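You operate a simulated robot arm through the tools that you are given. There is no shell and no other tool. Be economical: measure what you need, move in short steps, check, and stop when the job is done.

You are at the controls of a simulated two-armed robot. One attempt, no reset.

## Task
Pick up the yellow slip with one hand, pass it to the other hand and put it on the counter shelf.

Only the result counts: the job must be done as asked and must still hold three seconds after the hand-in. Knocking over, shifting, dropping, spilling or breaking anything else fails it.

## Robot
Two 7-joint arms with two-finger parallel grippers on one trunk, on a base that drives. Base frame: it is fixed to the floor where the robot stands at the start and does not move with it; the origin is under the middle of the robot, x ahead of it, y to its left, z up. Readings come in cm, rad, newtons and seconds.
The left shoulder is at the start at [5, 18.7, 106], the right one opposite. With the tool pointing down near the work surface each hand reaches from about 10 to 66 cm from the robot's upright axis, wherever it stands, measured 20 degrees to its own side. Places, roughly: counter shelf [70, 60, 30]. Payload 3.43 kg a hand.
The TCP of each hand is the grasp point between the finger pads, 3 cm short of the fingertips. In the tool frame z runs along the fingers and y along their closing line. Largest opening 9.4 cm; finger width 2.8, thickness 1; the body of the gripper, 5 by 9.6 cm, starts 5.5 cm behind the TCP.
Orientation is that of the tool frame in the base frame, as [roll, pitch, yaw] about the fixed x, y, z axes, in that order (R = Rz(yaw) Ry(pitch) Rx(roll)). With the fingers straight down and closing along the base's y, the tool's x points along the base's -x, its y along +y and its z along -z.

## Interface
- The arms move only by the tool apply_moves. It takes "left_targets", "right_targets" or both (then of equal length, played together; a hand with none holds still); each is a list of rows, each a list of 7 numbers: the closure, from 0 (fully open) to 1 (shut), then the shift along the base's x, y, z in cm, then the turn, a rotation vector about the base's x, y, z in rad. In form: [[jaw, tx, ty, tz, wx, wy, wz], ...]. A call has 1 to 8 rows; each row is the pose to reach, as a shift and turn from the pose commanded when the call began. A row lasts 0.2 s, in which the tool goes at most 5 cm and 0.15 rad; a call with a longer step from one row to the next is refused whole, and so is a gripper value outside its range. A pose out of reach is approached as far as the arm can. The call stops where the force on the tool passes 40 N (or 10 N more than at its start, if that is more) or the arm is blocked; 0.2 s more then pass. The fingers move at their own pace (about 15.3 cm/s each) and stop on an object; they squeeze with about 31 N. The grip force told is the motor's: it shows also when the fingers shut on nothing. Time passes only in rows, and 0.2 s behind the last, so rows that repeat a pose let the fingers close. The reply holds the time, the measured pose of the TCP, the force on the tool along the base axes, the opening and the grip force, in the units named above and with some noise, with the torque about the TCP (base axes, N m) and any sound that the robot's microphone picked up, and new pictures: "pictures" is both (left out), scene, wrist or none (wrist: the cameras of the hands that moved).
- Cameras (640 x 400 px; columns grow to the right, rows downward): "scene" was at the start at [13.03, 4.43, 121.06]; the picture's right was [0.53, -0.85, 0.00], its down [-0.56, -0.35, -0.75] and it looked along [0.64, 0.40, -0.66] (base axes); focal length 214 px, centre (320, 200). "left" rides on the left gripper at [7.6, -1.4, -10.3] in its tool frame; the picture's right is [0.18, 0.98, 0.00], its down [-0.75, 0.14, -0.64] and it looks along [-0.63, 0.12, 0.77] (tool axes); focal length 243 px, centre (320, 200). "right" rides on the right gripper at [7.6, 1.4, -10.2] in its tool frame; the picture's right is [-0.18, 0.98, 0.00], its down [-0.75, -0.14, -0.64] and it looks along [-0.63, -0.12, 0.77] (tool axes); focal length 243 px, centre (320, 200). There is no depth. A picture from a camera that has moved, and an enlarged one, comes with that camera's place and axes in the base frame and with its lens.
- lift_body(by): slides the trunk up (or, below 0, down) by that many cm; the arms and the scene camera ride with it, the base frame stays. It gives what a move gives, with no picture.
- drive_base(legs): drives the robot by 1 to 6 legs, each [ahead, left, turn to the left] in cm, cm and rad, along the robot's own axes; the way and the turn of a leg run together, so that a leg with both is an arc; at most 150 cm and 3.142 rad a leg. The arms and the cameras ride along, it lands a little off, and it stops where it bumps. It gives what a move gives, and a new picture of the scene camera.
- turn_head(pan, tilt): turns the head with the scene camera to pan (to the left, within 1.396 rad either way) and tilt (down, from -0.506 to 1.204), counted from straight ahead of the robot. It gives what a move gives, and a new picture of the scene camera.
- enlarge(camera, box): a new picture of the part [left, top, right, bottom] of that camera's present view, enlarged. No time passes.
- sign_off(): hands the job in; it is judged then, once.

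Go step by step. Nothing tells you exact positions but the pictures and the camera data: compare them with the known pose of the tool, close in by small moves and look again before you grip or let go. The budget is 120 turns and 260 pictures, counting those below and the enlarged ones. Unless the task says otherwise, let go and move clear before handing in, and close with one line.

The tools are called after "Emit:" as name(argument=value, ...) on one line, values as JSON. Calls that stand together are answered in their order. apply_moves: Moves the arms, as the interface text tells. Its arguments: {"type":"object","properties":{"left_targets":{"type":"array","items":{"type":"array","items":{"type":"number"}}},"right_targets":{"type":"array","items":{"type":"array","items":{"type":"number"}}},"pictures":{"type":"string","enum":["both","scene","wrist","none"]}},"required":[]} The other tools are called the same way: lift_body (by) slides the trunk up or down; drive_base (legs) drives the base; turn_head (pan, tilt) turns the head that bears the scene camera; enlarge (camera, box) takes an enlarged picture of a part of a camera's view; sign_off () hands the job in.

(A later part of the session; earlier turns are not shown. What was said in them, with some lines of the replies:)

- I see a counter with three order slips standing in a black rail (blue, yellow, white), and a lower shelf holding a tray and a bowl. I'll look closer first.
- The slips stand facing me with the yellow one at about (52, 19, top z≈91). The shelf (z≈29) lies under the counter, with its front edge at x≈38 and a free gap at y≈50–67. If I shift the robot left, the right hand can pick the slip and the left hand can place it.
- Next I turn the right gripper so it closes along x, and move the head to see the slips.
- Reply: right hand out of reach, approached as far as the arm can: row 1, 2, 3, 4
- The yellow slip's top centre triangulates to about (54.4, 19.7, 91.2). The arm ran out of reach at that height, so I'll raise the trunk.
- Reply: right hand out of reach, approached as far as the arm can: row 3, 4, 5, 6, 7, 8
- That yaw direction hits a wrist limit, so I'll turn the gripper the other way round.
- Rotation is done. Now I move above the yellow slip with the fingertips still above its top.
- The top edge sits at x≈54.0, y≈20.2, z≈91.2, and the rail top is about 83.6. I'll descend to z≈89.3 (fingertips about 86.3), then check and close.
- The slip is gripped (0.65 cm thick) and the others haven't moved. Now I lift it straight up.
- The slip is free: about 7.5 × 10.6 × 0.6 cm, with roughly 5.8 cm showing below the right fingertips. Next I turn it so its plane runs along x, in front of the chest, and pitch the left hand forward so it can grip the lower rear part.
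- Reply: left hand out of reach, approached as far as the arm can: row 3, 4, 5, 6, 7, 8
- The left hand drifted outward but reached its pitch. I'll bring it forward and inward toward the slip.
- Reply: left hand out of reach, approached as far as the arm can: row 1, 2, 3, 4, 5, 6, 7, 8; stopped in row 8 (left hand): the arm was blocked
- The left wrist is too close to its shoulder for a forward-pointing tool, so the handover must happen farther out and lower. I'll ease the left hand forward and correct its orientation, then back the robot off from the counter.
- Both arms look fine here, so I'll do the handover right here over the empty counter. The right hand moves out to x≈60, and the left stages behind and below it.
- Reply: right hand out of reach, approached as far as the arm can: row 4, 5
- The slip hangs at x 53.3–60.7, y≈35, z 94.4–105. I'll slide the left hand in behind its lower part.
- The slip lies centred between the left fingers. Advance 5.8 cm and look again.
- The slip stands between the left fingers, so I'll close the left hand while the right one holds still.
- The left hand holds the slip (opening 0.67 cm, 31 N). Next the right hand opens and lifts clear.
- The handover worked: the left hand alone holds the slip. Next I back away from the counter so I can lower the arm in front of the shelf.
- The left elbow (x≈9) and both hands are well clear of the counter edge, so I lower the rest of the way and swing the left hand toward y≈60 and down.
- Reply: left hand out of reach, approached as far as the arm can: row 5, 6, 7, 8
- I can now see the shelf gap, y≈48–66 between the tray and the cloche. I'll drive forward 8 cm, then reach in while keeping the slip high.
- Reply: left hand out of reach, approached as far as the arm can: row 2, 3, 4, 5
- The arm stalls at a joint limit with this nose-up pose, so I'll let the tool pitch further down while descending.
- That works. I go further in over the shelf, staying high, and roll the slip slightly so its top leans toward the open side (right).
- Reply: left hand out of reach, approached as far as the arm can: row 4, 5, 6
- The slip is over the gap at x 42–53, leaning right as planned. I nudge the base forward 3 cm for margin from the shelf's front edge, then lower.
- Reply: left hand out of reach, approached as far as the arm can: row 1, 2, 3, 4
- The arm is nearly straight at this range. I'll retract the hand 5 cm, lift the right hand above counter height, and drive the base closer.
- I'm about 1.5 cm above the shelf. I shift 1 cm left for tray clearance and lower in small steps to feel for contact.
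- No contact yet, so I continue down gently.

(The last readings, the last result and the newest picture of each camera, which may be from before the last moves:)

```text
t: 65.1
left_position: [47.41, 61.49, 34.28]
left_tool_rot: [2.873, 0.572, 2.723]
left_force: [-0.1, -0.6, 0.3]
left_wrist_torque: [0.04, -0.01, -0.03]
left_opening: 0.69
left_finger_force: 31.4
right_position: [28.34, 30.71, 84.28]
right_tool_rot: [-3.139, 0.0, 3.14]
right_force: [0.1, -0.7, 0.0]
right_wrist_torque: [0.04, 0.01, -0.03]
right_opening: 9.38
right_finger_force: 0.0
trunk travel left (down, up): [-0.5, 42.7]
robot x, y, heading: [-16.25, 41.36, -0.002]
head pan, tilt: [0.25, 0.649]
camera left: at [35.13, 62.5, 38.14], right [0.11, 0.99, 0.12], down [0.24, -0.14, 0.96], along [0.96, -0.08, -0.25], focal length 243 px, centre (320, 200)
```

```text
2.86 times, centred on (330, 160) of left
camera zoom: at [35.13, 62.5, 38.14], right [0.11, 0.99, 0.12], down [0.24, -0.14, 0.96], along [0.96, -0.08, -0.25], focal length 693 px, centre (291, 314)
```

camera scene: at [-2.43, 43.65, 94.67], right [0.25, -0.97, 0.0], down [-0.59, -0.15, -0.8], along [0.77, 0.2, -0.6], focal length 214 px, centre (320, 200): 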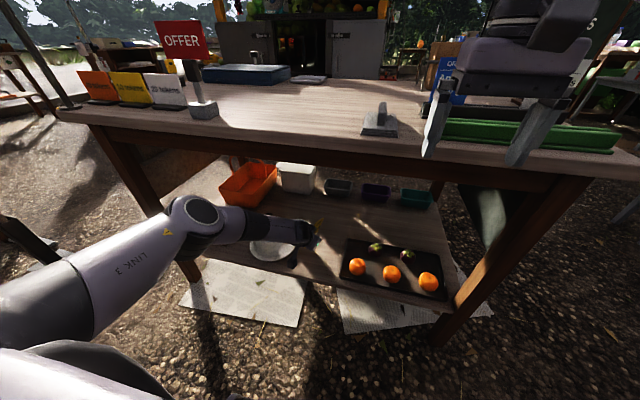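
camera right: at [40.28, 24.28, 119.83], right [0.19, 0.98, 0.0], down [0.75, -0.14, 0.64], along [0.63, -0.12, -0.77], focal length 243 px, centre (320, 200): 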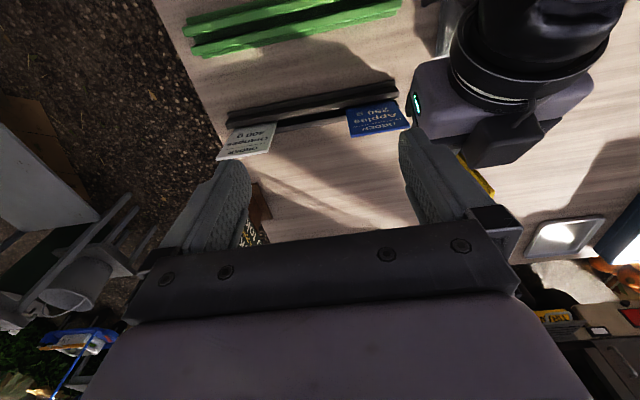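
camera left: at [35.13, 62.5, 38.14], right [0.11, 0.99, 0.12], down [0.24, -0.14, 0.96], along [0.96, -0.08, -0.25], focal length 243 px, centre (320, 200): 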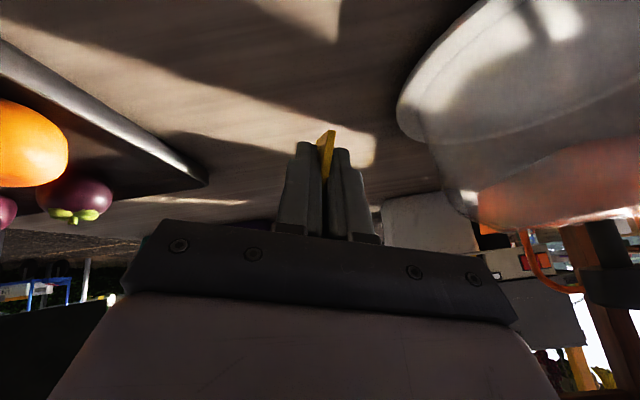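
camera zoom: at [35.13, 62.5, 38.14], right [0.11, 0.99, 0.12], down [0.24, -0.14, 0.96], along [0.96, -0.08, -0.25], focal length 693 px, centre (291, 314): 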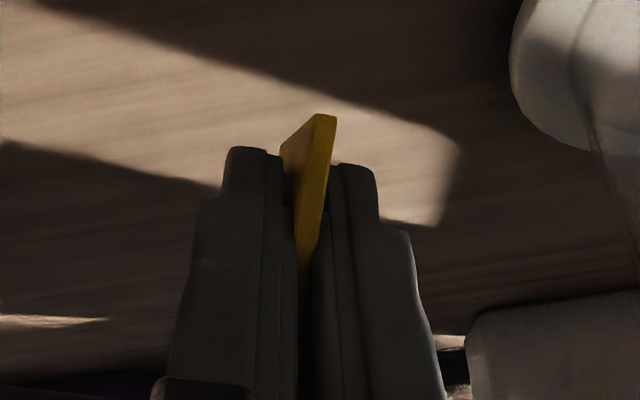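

From triangulation the shelf surface is nearer z≈27, so there are about 2 cm left. I keep descending.

Emit:
apply_moves(left_targets=[[1, 0, 0, -0.3, 0, 0, 0], [1, 0, 0, -0.6, 0, 0, 0], [1, 0, 0, -0.9, 0, 0, 0], [1, 0, 0, -0.9, 0, 0, 0]], pictures="none")

Emit:
apply_moves(left_targets=[[1, 0, 0, -0.2, 0, 0, 0], [1, 0, 0, -0.4, 0, 0, 0], [1, 0, 0, -0.4, 0, 0, 0]], pictures="wrist")

Emit:
enlarge(camera="left", box=[240, 90, 420, 230])

```text
t: 66.1
left_position: [47.43, 61.51, 33.41]
left_tool_rot: [2.872, 0.573, 2.724]
left_force: [-0.7, 0.8, 0.4]
left_wrist_torque: [0.01, 0.01, 0.0]
left_opening: 0.68
left_finger_force: 31.4
right_position: [28.36, 30.83, 84.28]
right_tool_rot: [-3.139, 0.001, 3.139]
right_force: [-0.1, 0.2, 0.1]
right_wrist_torque: [0.0, 0.02, 0.03]
right_opening: 9.4
right_finger_force: 0.0
trunk travel left (down, up): [-0.5, 42.7]
robot x, y, heading: [-16.59, 41.68, -0.005]
head pan, tilt: [0.25, 0.649]
```

```text
t: 66.9
left_position: [47.51, 61.46, 32.9]
left_tool_rot: [2.873, 0.572, 2.723]
left_force: [-0.5, -0.8, -0.7]
left_wrist_torque: [-0.02, -0.02, 0.02]
left_opening: 0.69
left_finger_force: 30.9
right_position: [28.43, 30.8, 84.28]
right_tool_rot: [-3.14, 0.0, 3.139]
right_force: [0.5, -0.5, -0.8]
right_wrist_torque: [-0.04, -0.01, -0.02]
right_opening: 9.4
right_finger_force: 0.0
trunk travel left (down, up): [-0.5, 42.7]
robot x, y, heading: [-16.62, 41.6, 0.003]
head pan, tilt: [0.25, 0.649]
camera left: at [35.16, 62.54, 36.86], right [0.11, 0.99, 0.12], down [0.24, -0.14, 0.96], along [0.96, -0.08, -0.25], focal length 243 px, centre (320, 200)
```

left: 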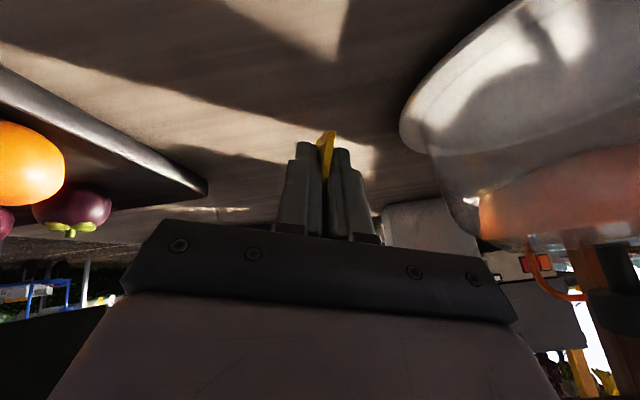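

```text
2.86 times, centred on (330, 160) of left
camera zoom: at [35.16, 62.54, 36.86], right [0.11, 0.99, 0.12], down [0.24, -0.14, 0.96], along [0.96, -0.08, -0.25], focal length 693 px, centre (291, 314)
```

zoom: 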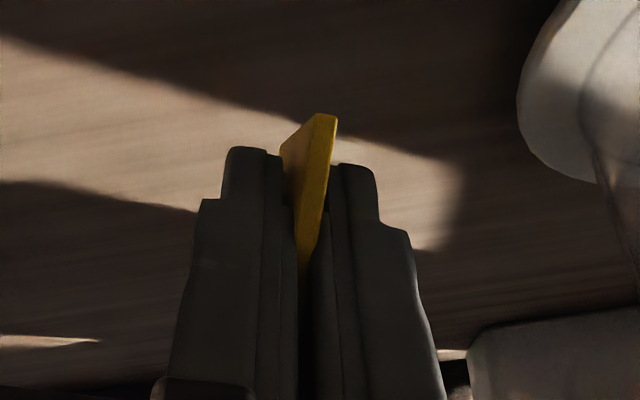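

Emit:
apply_moves(left_targets=[[1, 0, 0, -0.2, 0, 0, 0], [1, 0, 0, -0.4, 0, 0, 0], [1, 0, 0, -0.4, 0, 0, 0]], pictures="none")

Emit:
apply_moves(left_targets=[[1, 0, 0, -0.2, 0, 0, 0], [1, 0, 0, -0.3, 0, 0, 0], [1, 0, 0, -0.3, 0, 0, 0]], pictures="wrist")

Emit:
enlarge(camera="left", box=[240, 90, 420, 230])

```text
t: 67.7
left_position: [47.5, 61.55, 32.53]
left_tool_rot: [2.873, 0.572, 2.723]
left_force: [0.5, 0.6, -0.5]
left_wrist_torque: [0.02, 0.01, 0.01]
left_opening: 0.72
left_finger_force: 30.8
right_position: [28.37, 30.83, 84.34]
right_tool_rot: [-3.141, -0.003, 3.141]
right_force: [-0.8, 0.6, 0.6]
right_wrist_torque: [0.03, 0.01, 0.0]
right_opening: 9.38
right_finger_force: 0.2
trunk travel left (down, up): [-0.5, 42.7]
robot x, y, heading: [-16.71, 42.0, 0.001]
head pan, tilt: [0.25, 0.649]
```

```text
t: 68.5
left_position: [47.36, 61.67, 32.24]
left_tool_rot: [2.872, 0.571, 2.723]
left_force: [0.2, -0.4, 0.5]
left_wrist_torque: [0.0, -0.01, 0.01]
left_opening: 0.66
left_finger_force: 31.1
right_position: [28.38, 30.7, 84.34]
right_tool_rot: [-3.14, -0.002, 3.14]
right_force: [-0.7, -0.2, -0.2]
right_wrist_torque: [-0.02, 0.01, 0.03]
right_opening: 9.39
right_finger_force: 0.0
trunk travel left (down, up): [-0.5, 42.7]
robot x, y, heading: [-16.44, 41.7, 0.002]
head pan, tilt: [0.25, 0.649]
camera left: at [35.12, 62.55, 36.2], right [0.11, 0.99, 0.12], down [0.24, -0.14, 0.96], along [0.96, -0.08, -0.25], focal length 243 px, centre (320, 200)
```

left: 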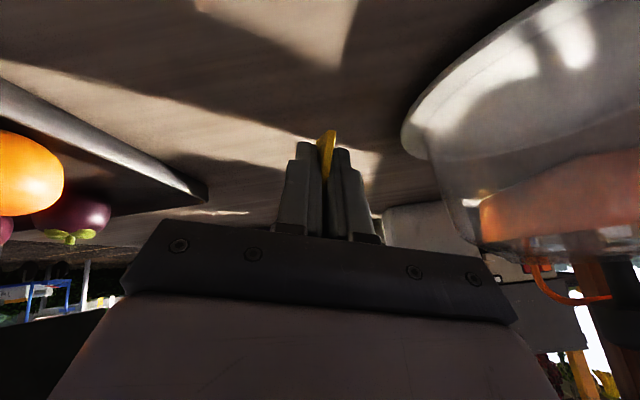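

```text
2.86 times, centred on (330, 160) of left
camera zoom: at [35.12, 62.55, 36.2], right [0.11, 0.99, 0.12], down [0.24, -0.14, 0.96], along [0.96, -0.08, -0.25], focal length 693 px, centre (291, 314)
```

zoom: 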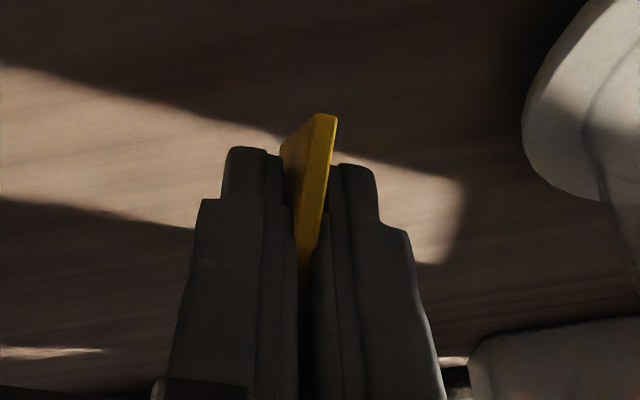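

Parallax suggests the shelf surface is nearer 26. I continue in small steps.

Emit:
apply_moves(left_targets=[[1, 0, 0, -0.2, 0, 0, 0], [1, 0, 0, -0.4, 0, 0, 0], [1, 0, 0, -0.4, 0, 0, 0]], pictures="none")

Emit:
apply_moves(left_targets=[[1, 0, 0, -0.2, 0, 0, 0], [1, 0, 0, -0.4, 0, 0, 0], [1, 0, 0, -0.4, 0, 0, 0]], pictures="none")

Emit:
apply_moves(left_targets=[[1, 0, 0, -0.2, 0, 0, 0], [1, 0, 0, -0.3, 0, 0, 0], [1, 0, 0, -0.3, 0, 0, 0]], pictures="both")

Emit:
enlarge(camera="left", box=[240, 90, 420, 230])

Emit:
enlarge(camera="scene", box=[230, 180, 390, 300])

```text
t: 69.3
left_position: [47.45, 61.52, 31.78]
left_tool_rot: [2.872, 0.574, 2.723]
left_force: [-0.3, -0.1, -0.4]
left_wrist_torque: [0.02, 0.01, -0.01]
left_opening: 0.69
left_finger_force: 30.5
right_position: [28.45, 30.87, 84.35]
right_tool_rot: [-3.139, 0.0, 3.141]
right_force: [-0.9, 0.4, 0.6]
right_wrist_torque: [-0.02, 0.01, -0.01]
right_opening: 9.37
right_finger_force: 0.0
trunk travel left (down, up): [-0.5, 42.7]
robot x, y, heading: [-16.74, 41.63, -0.0]
head pan, tilt: [0.25, 0.649]
```

```text
t: 70.1
left_position: [47.48, 61.6, 31.41]
left_tool_rot: [2.873, 0.571, 2.724]
left_force: [-0.4, -0.2, 0.3]
left_wrist_torque: [0.01, 0.02, -0.03]
left_opening: 0.69
left_finger_force: 30.7
right_position: [28.45, 30.85, 84.28]
right_tool_rot: [-3.139, -0.001, 3.141]
right_force: [0.4, -0.1, -0.2]
right_wrist_torque: [0.01, -0.02, 0.02]
right_opening: 9.39
right_finger_force: 0.1
trunk travel left (down, up): [-0.5, 42.7]
robot x, y, heading: [-16.59, 41.72, 0.002]
head pan, tilt: [0.25, 0.649]
```

```text
t: 70.9
left_position: [47.31, 61.56, 31.07]
left_tool_rot: [2.874, 0.572, 2.722]
left_force: [0.3, -0.7, -0.4]
left_wrist_torque: [0.01, -0.02, 0.0]
left_opening: 0.67
left_finger_force: 31.6
right_position: [28.27, 30.77, 84.32]
right_tool_rot: [-3.14, -0.001, 3.139]
right_force: [0.4, -0.4, -0.2]
right_wrist_torque: [-0.03, -0.02, -0.01]
right_opening: 9.39
right_finger_force: 0.0
trunk travel left (down, up): [-0.5, 42.7]
robot x, y, heading: [-16.51, 41.59, 0.004]
head pan, tilt: [0.25, 0.649]
camera scene: at [-2.43, 43.64, 94.67], right [0.25, -0.97, 0.0], down [-0.59, -0.15, -0.8], along [0.77, 0.2, -0.6], focal length 214 px, centre (320, 200)
camera left: at [35.1, 62.53, 35.06], right [0.11, 0.99, 0.12], down [0.24, -0.14, 0.96], along [0.96, -0.08, -0.25], focal length 243 px, centre (320, 200)
```

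scene: 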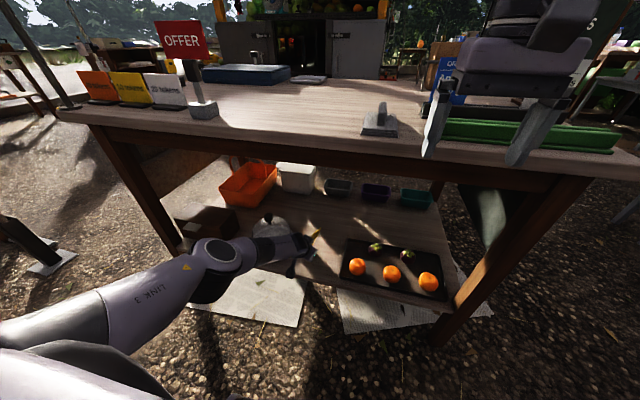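
left: 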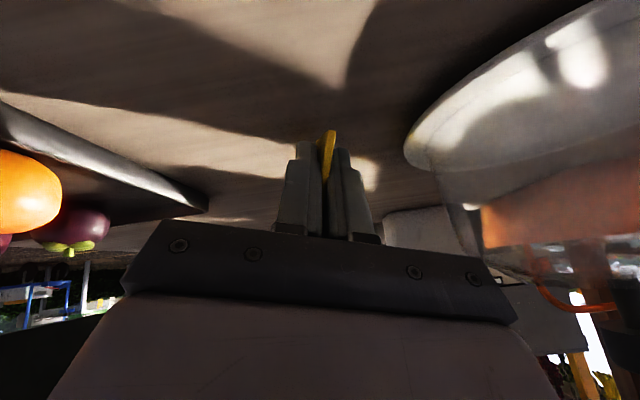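

```text
2.86 times, centred on (330, 160) of left
camera zoom: at [35.1, 62.53, 35.06], right [0.11, 0.99, 0.12], down [0.24, -0.14, 0.96], along [0.96, -0.08, -0.25], focal length 693 px, centre (291, 314)
```

zoom: 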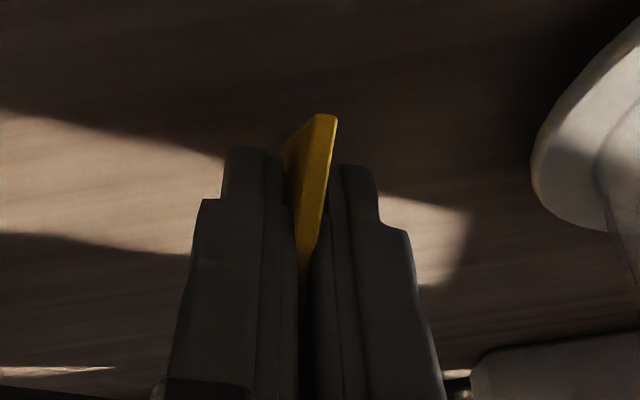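

```text
3.33 times, centred on (310, 240) of scene
camera zoom: at [-2.43, 43.64, 94.67], right [0.25, -0.97, 0.0], down [-0.59, -0.15, -0.8], along [0.77, 0.2, -0.6], focal length 715 px, centre (353, 67)
```

zoom: 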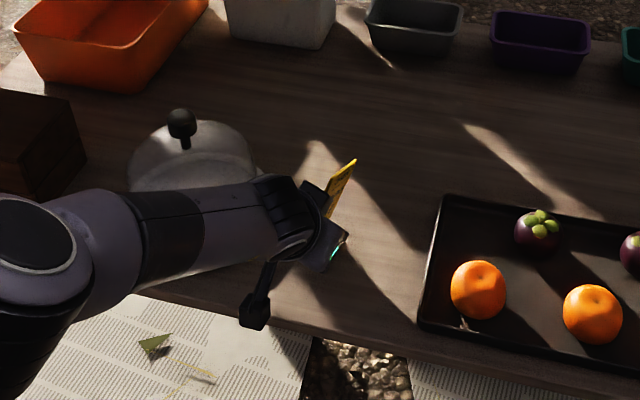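

Emit:
apply_moves(left_targets=[[1, 0, 0, -0.2, 0, 0, 0], [1, 0, 0, -0.4, 0, 0, 0], [1, 0, 0, -0.4, 0, 0, 0]], pictures="none")

Emit:
apply_moves(left_targets=[[1, 0, 0, -0.2, 0, 0, 0], [1, 0, 0, -0.4, 0, 0, 0], [1, 0, 0, -0.4, 0, 0, 0]], pictures="wrist")

Emit:
enlarge(camera="left", box=[240, 90, 420, 230])

```text
t: 71.7
left_position: [47.49, 61.48, 30.97]
left_tool_rot: [2.871, 0.577, 2.72]
left_force: [0.5, -0.4, 8.5]
left_wrist_torque: [-0.05, -0.39, -0.02]
left_opening: 0.7
left_finger_force: 31.3
right_position: [28.27, 30.77, 84.28]
right_tool_rot: [-3.14, 0.003, 3.14]
right_force: [0.3, -0.4, -0.1]
right_wrist_torque: [0.01, 0.01, 0.0]
right_opening: 9.38
right_finger_force: 0.1
trunk travel left (down, up): [-0.5, 42.7]
robot x, y, heading: [-16.67, 41.32, -0.0]
head pan, tilt: [0.25, 0.649]
```

```text
t: 72.5
left_position: [47.56, 61.51, 30.66]
left_tool_rot: [2.871, 0.575, 2.721]
left_force: [-1.0, 0.0, 16.4]
left_wrist_torque: [-0.06, -0.71, -0.01]
left_opening: 0.69
left_finger_force: 31.7
right_position: [28.22, 30.78, 84.38]
right_tool_rot: [-3.141, 0.001, 3.141]
right_force: [0.0, 0.9, 0.2]
right_wrist_torque: [-0.01, 0.03, 0.01]
right_opening: 9.38
right_finger_force: 0.1
trunk travel left (down, up): [-0.5, 42.7]
robot x, y, heading: [-16.55, 41.92, 0.003]
head pan, tilt: [0.25, 0.649]
camera left: at [35.24, 62.56, 34.51], right [0.11, 0.99, 0.12], down [0.24, -0.14, 0.96], along [0.97, -0.08, -0.25], focal length 243 px, centre (320, 200)
```

left: 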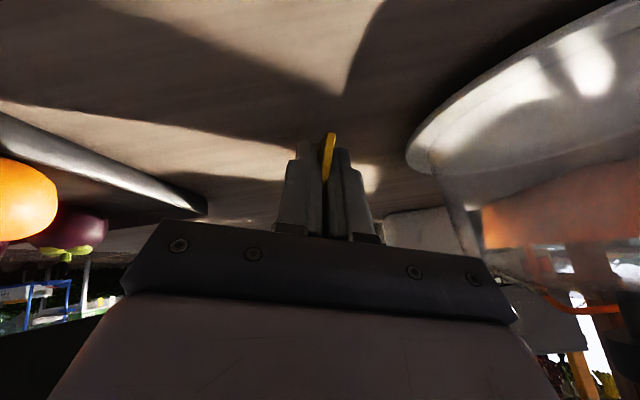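

```text
2.86 times, centred on (330, 160) of left
camera zoom: at [35.24, 62.56, 34.51], right [0.11, 0.99, 0.12], down [0.24, -0.14, 0.96], along [0.97, -0.08, -0.25], focal length 693 px, centre (291, 314)
```

zoom: 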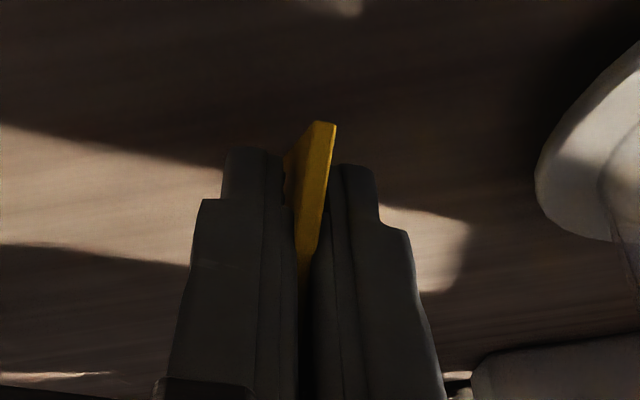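

Contact: the shelf surface is at z≈25.8. I ease up 0.4 cm, open the fingers slightly so the slip settles, then look.

Emit:
apply_moves(left_targets=[[1, 0, 0, 0.4, 0, 0, 0], [0.88, 0, 0, 0.4, 0, 0, 0], [0.82, 0, 0, 0.4, 0, 0, 0], [0.82, 0, 0, 0.4, 0, 0, 0], [0.82, 0, 0, 0.4, 0, 0, 0]], pictures="both")

Emit:
enlarge(camera="left", box=[240, 90, 420, 230])

Emit:
enlarge(camera="scene", box=[230, 180, 390, 300])

```text
t: 73.7
left_position: [47.38, 61.65, 30.79]
left_tool_rot: [2.872, 0.573, 2.722]
left_force: [-0.7, 0.8, 0.1]
left_wrist_torque: [-0.02, -0.01, 0.0]
left_opening: 1.67
left_finger_force: 0.1
right_position: [28.34, 30.84, 84.28]
right_tool_rot: [-3.139, -0.001, 3.139]
right_force: [-0.4, 0.1, 0.4]
right_wrist_torque: [0.02, 0.02, 0.04]
right_opening: 9.38
right_finger_force: 0.1
trunk travel left (down, up): [-0.5, 42.7]
robot x, y, heading: [-17.1, 41.87, 0.002]
head pan, tilt: [0.25, 0.649]
camera scene: at [-2.43, 43.64, 94.67], right [0.25, -0.97, 0.0], down [-0.59, -0.15, -0.8], along [0.77, 0.2, -0.6], focal length 214 px, centre (320, 200)
camera left: at [35.13, 62.6, 34.66], right [0.11, 0.99, 0.12], down [0.24, -0.14, 0.96], along [0.96, -0.08, -0.25], focal length 243 px, centre (320, 200)
```

scene: 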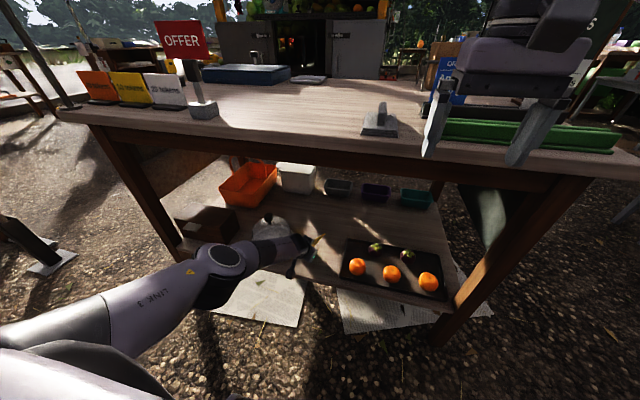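
left: 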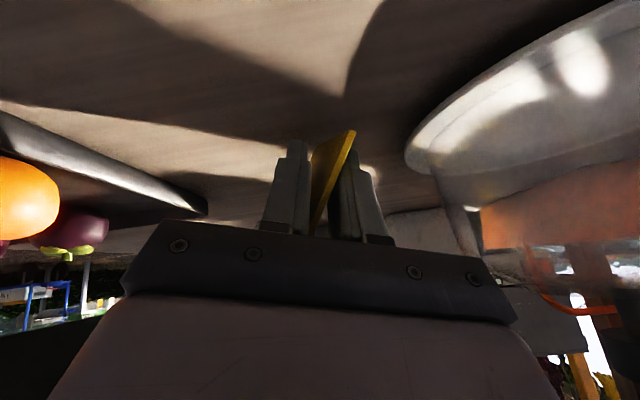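

```text
2.86 times, centred on (330, 160) of left
camera zoom: at [35.13, 62.6, 34.66], right [0.11, 0.99, 0.12], down [0.24, -0.14, 0.96], along [0.96, -0.08, -0.25], focal length 693 px, centre (291, 314)
```

zoom: 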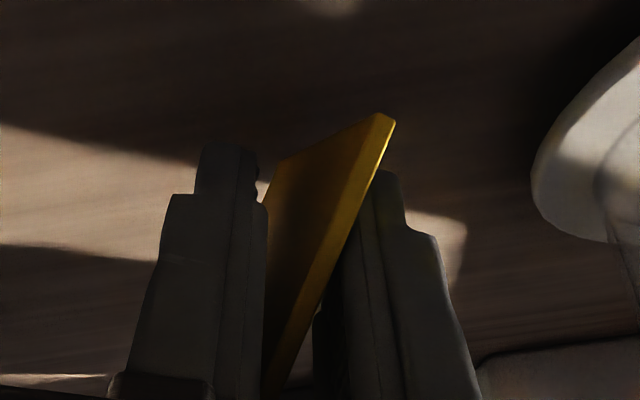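

```text
3.33 times, centred on (310, 240) of scene
camera zoom: at [-2.43, 43.64, 94.67], right [0.25, -0.97, 0.0], down [-0.59, -0.15, -0.8], along [0.77, 0.2, -0.6], focal length 715 px, centre (353, 67)
```

zoom: 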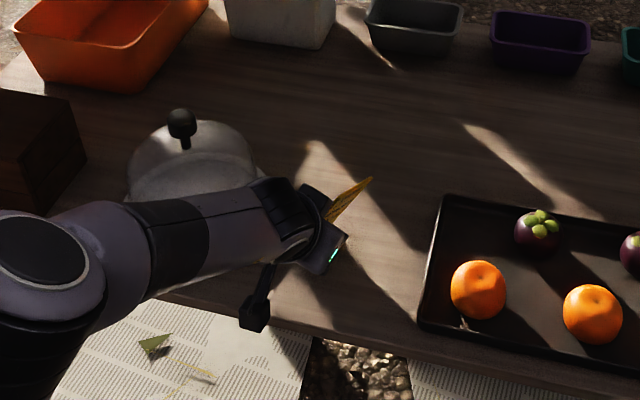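

It leans right as intended. I open a little more, then withdraw slowly back and up along the fingers.

Emit:
apply_moves(left_targets=[[0.75, 0, 0, 0, 0, 0, 0], [0.65, 0, 0, 0, 0, 0, 0], [0.65, -0.6, 0, 0.8, 0, 0, 0], [0.65, -1.2, 0, 1.6, 0, 0, 0], [0.65, -1.8, 0, 2.4, 0, 0, 0], [0.65, -2.4, 0, 3.2, 0, 0, 0], [0.65, -2.4, 0, 3.2, 0, 0, 0]], pictures="wrist")

Emit:
enlarge(camera="scene", box=[230, 180, 390, 300])

```text
t: 75.3
left_position: [45.16, 61.38, 33.96]
left_tool_rot: [2.873, 0.572, 2.723]
left_force: [-1.1, 0.3, 0.0]
left_wrist_torque: [-0.01, -0.02, 0.01]
left_opening: 3.27
left_finger_force: 0.0
right_position: [28.36, 30.74, 84.26]
right_tool_rot: [-3.138, 0.0, 3.14]
right_force: [-0.8, -0.3, 0.2]
right_wrist_torque: [0.0, 0.02, -0.03]
right_opening: 9.41
right_finger_force: 0.1
trunk travel left (down, up): [-0.5, 42.7]
robot x, y, heading: [-16.22, 41.7, -0.005]
head pan, tilt: [0.25, 0.649]
camera left: at [32.77, 62.46, 37.84], right [0.11, 0.99, 0.12], down [0.24, -0.14, 0.96], along [0.96, -0.08, -0.25], focal length 243 px, centre (320, 200)
```

left: 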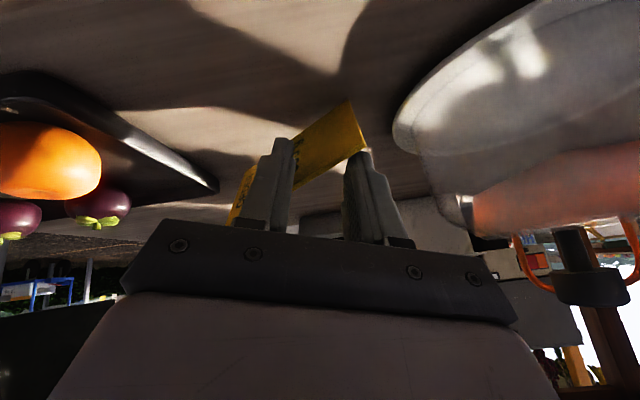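

```text
3.33 times, centred on (310, 240) of scene
camera zoom: at [-2.43, 43.64, 94.67], right [0.25, -0.97, 0.0], down [-0.59, -0.15, -0.8], along [0.77, 0.2, -0.6], focal length 715 px, centre (353, 67)
```

zoom: 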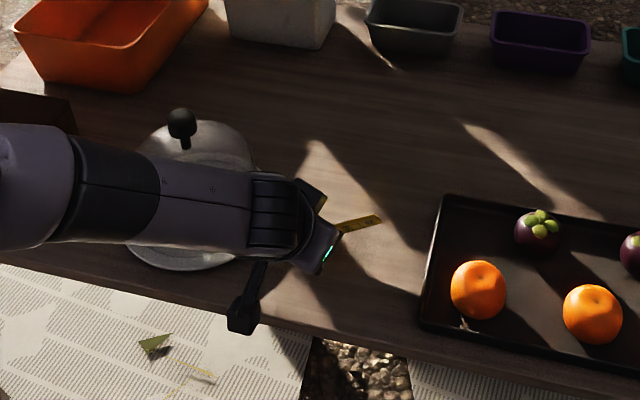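

It rests leaning on the right finger, so I keep withdrawing slowly along the finger direction.

Emit:
apply_moves(left_targets=[[0.65, -0.6, 0, 0.6, 0, 0, 0], [0.65, -1.2, 0, 1.2, 0, 0, 0], [0.65, -1.8, 0.2, 1.8, 0, 0, 0], [0.65, -2.4, 0.4, 2.4, 0, 0, 0], [0.65, -3, 0.6, 3, 0, 0, 0], [0.65, -3, 0.6, 3, 0, 0, 0]], pictures="wrist")

Emit:
enlarge(camera="scene", box=[230, 180, 390, 300])

```text
t: 76.7
left_position: [42.19, 62.14, 36.96]
left_tool_rot: [2.873, 0.572, 2.722]
left_force: [0.3, 0.0, -0.4]
left_wrist_torque: [-0.01, -0.01, -0.01]
left_opening: 3.29
left_finger_force: 0.0
right_position: [28.43, 30.88, 84.28]
right_tool_rot: [-3.139, -0.001, 3.139]
right_force: [-0.5, -0.2, -0.3]
right_wrist_torque: [0.02, 0.02, 0.02]
right_opening: 9.42
right_finger_force: 0.1
trunk travel left (down, up): [-0.5, 42.7]
robot x, y, heading: [-16.6, 41.43, 0.002]
head pan, tilt: [0.25, 0.649]
camera left: at [29.84, 63.08, 40.85], right [0.11, 0.99, 0.12], down [0.24, -0.14, 0.96], along [0.96, -0.08, -0.25], focal length 243 px, centre (320, 200)
```

left: 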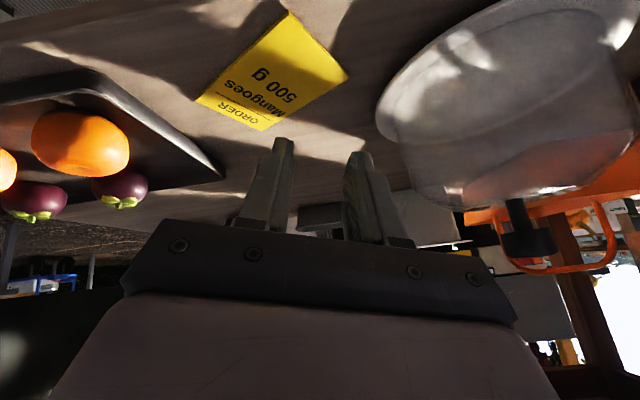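

```text
3.33 times, centred on (310, 240) of scene
camera zoom: at [-2.43, 43.64, 94.67], right [0.25, -0.97, 0.0], down [-0.59, -0.15, -0.8], along [0.77, 0.2, -0.6], focal length 715 px, centre (353, 67)
```

zoom: 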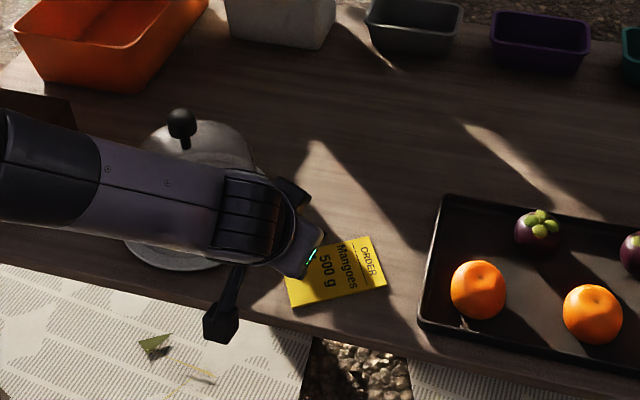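

The slip lies flat on the shelf between the tray and the cloche, touching nothing else. I drive straight back to clear the hand.

Emit:
drive_base(legs=[[-22, 0, 0]])

Emit:
enlarge(camera="scene", box=[220, 120, 480, 280])

```text
t: 78.3
left_position: [20.0, 62.17, 36.91]
left_tool_rot: [2.872, 0.572, 2.726]
left_force: [-0.7, 0.2, 0.1]
left_wrist_torque: [-0.01, 0.01, -0.01]
left_opening: 3.28
left_finger_force: 0.1
right_position: [6.38, 30.93, 84.27]
right_tool_rot: [-3.14, 0.001, -3.138]
right_force: [0.3, 0.3, -0.9]
right_wrist_torque: [0.02, 0.0, 0.0]
right_opening: 9.41
right_finger_force: 0.1
trunk travel left (down, up): [-0.5, 42.7]
robot x, y, heading: [-38.96, 41.45, 0.002]
head pan, tilt: [0.25, 0.649]
camera scene: at [-24.5, 43.66, 94.67], right [0.25, -0.97, 0.0], down [-0.59, -0.15, -0.8], along [0.77, 0.2, -0.6], focal length 214 px, centre (320, 200)
```

scene: 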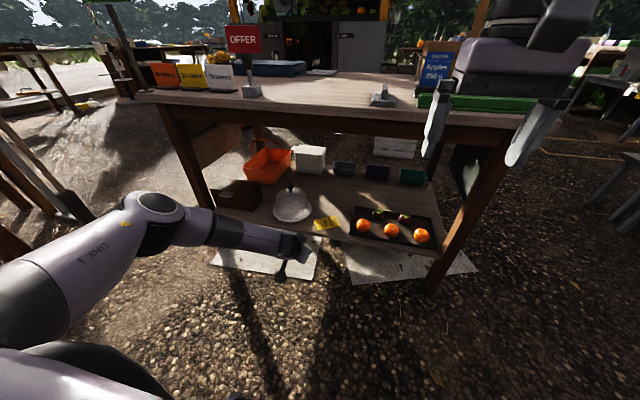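

```text
2.46 times, centred on (350, 200) of scene
camera zoom: at [-24.5, 43.66, 94.67], right [0.25, -0.97, 0.0], down [-0.59, -0.15, -0.8], along [0.77, 0.2, -0.6], focal length 528 px, centre (246, 200)
```

zoom: 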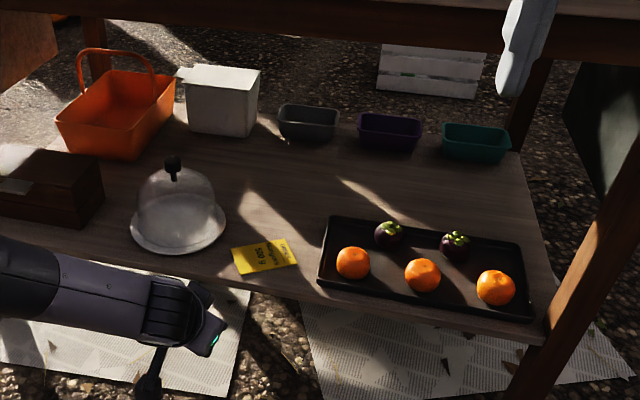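

The slip is flat on the shelf, the hands are clear and nothing else has moved, so I'm handing in.

Emit:
sign_off()

```text
The job is handed in.
```

The yellow slip was picked up with the right hand, passed to the left, and now lies flat on the counter shelf between the fruit tray and the cloche.
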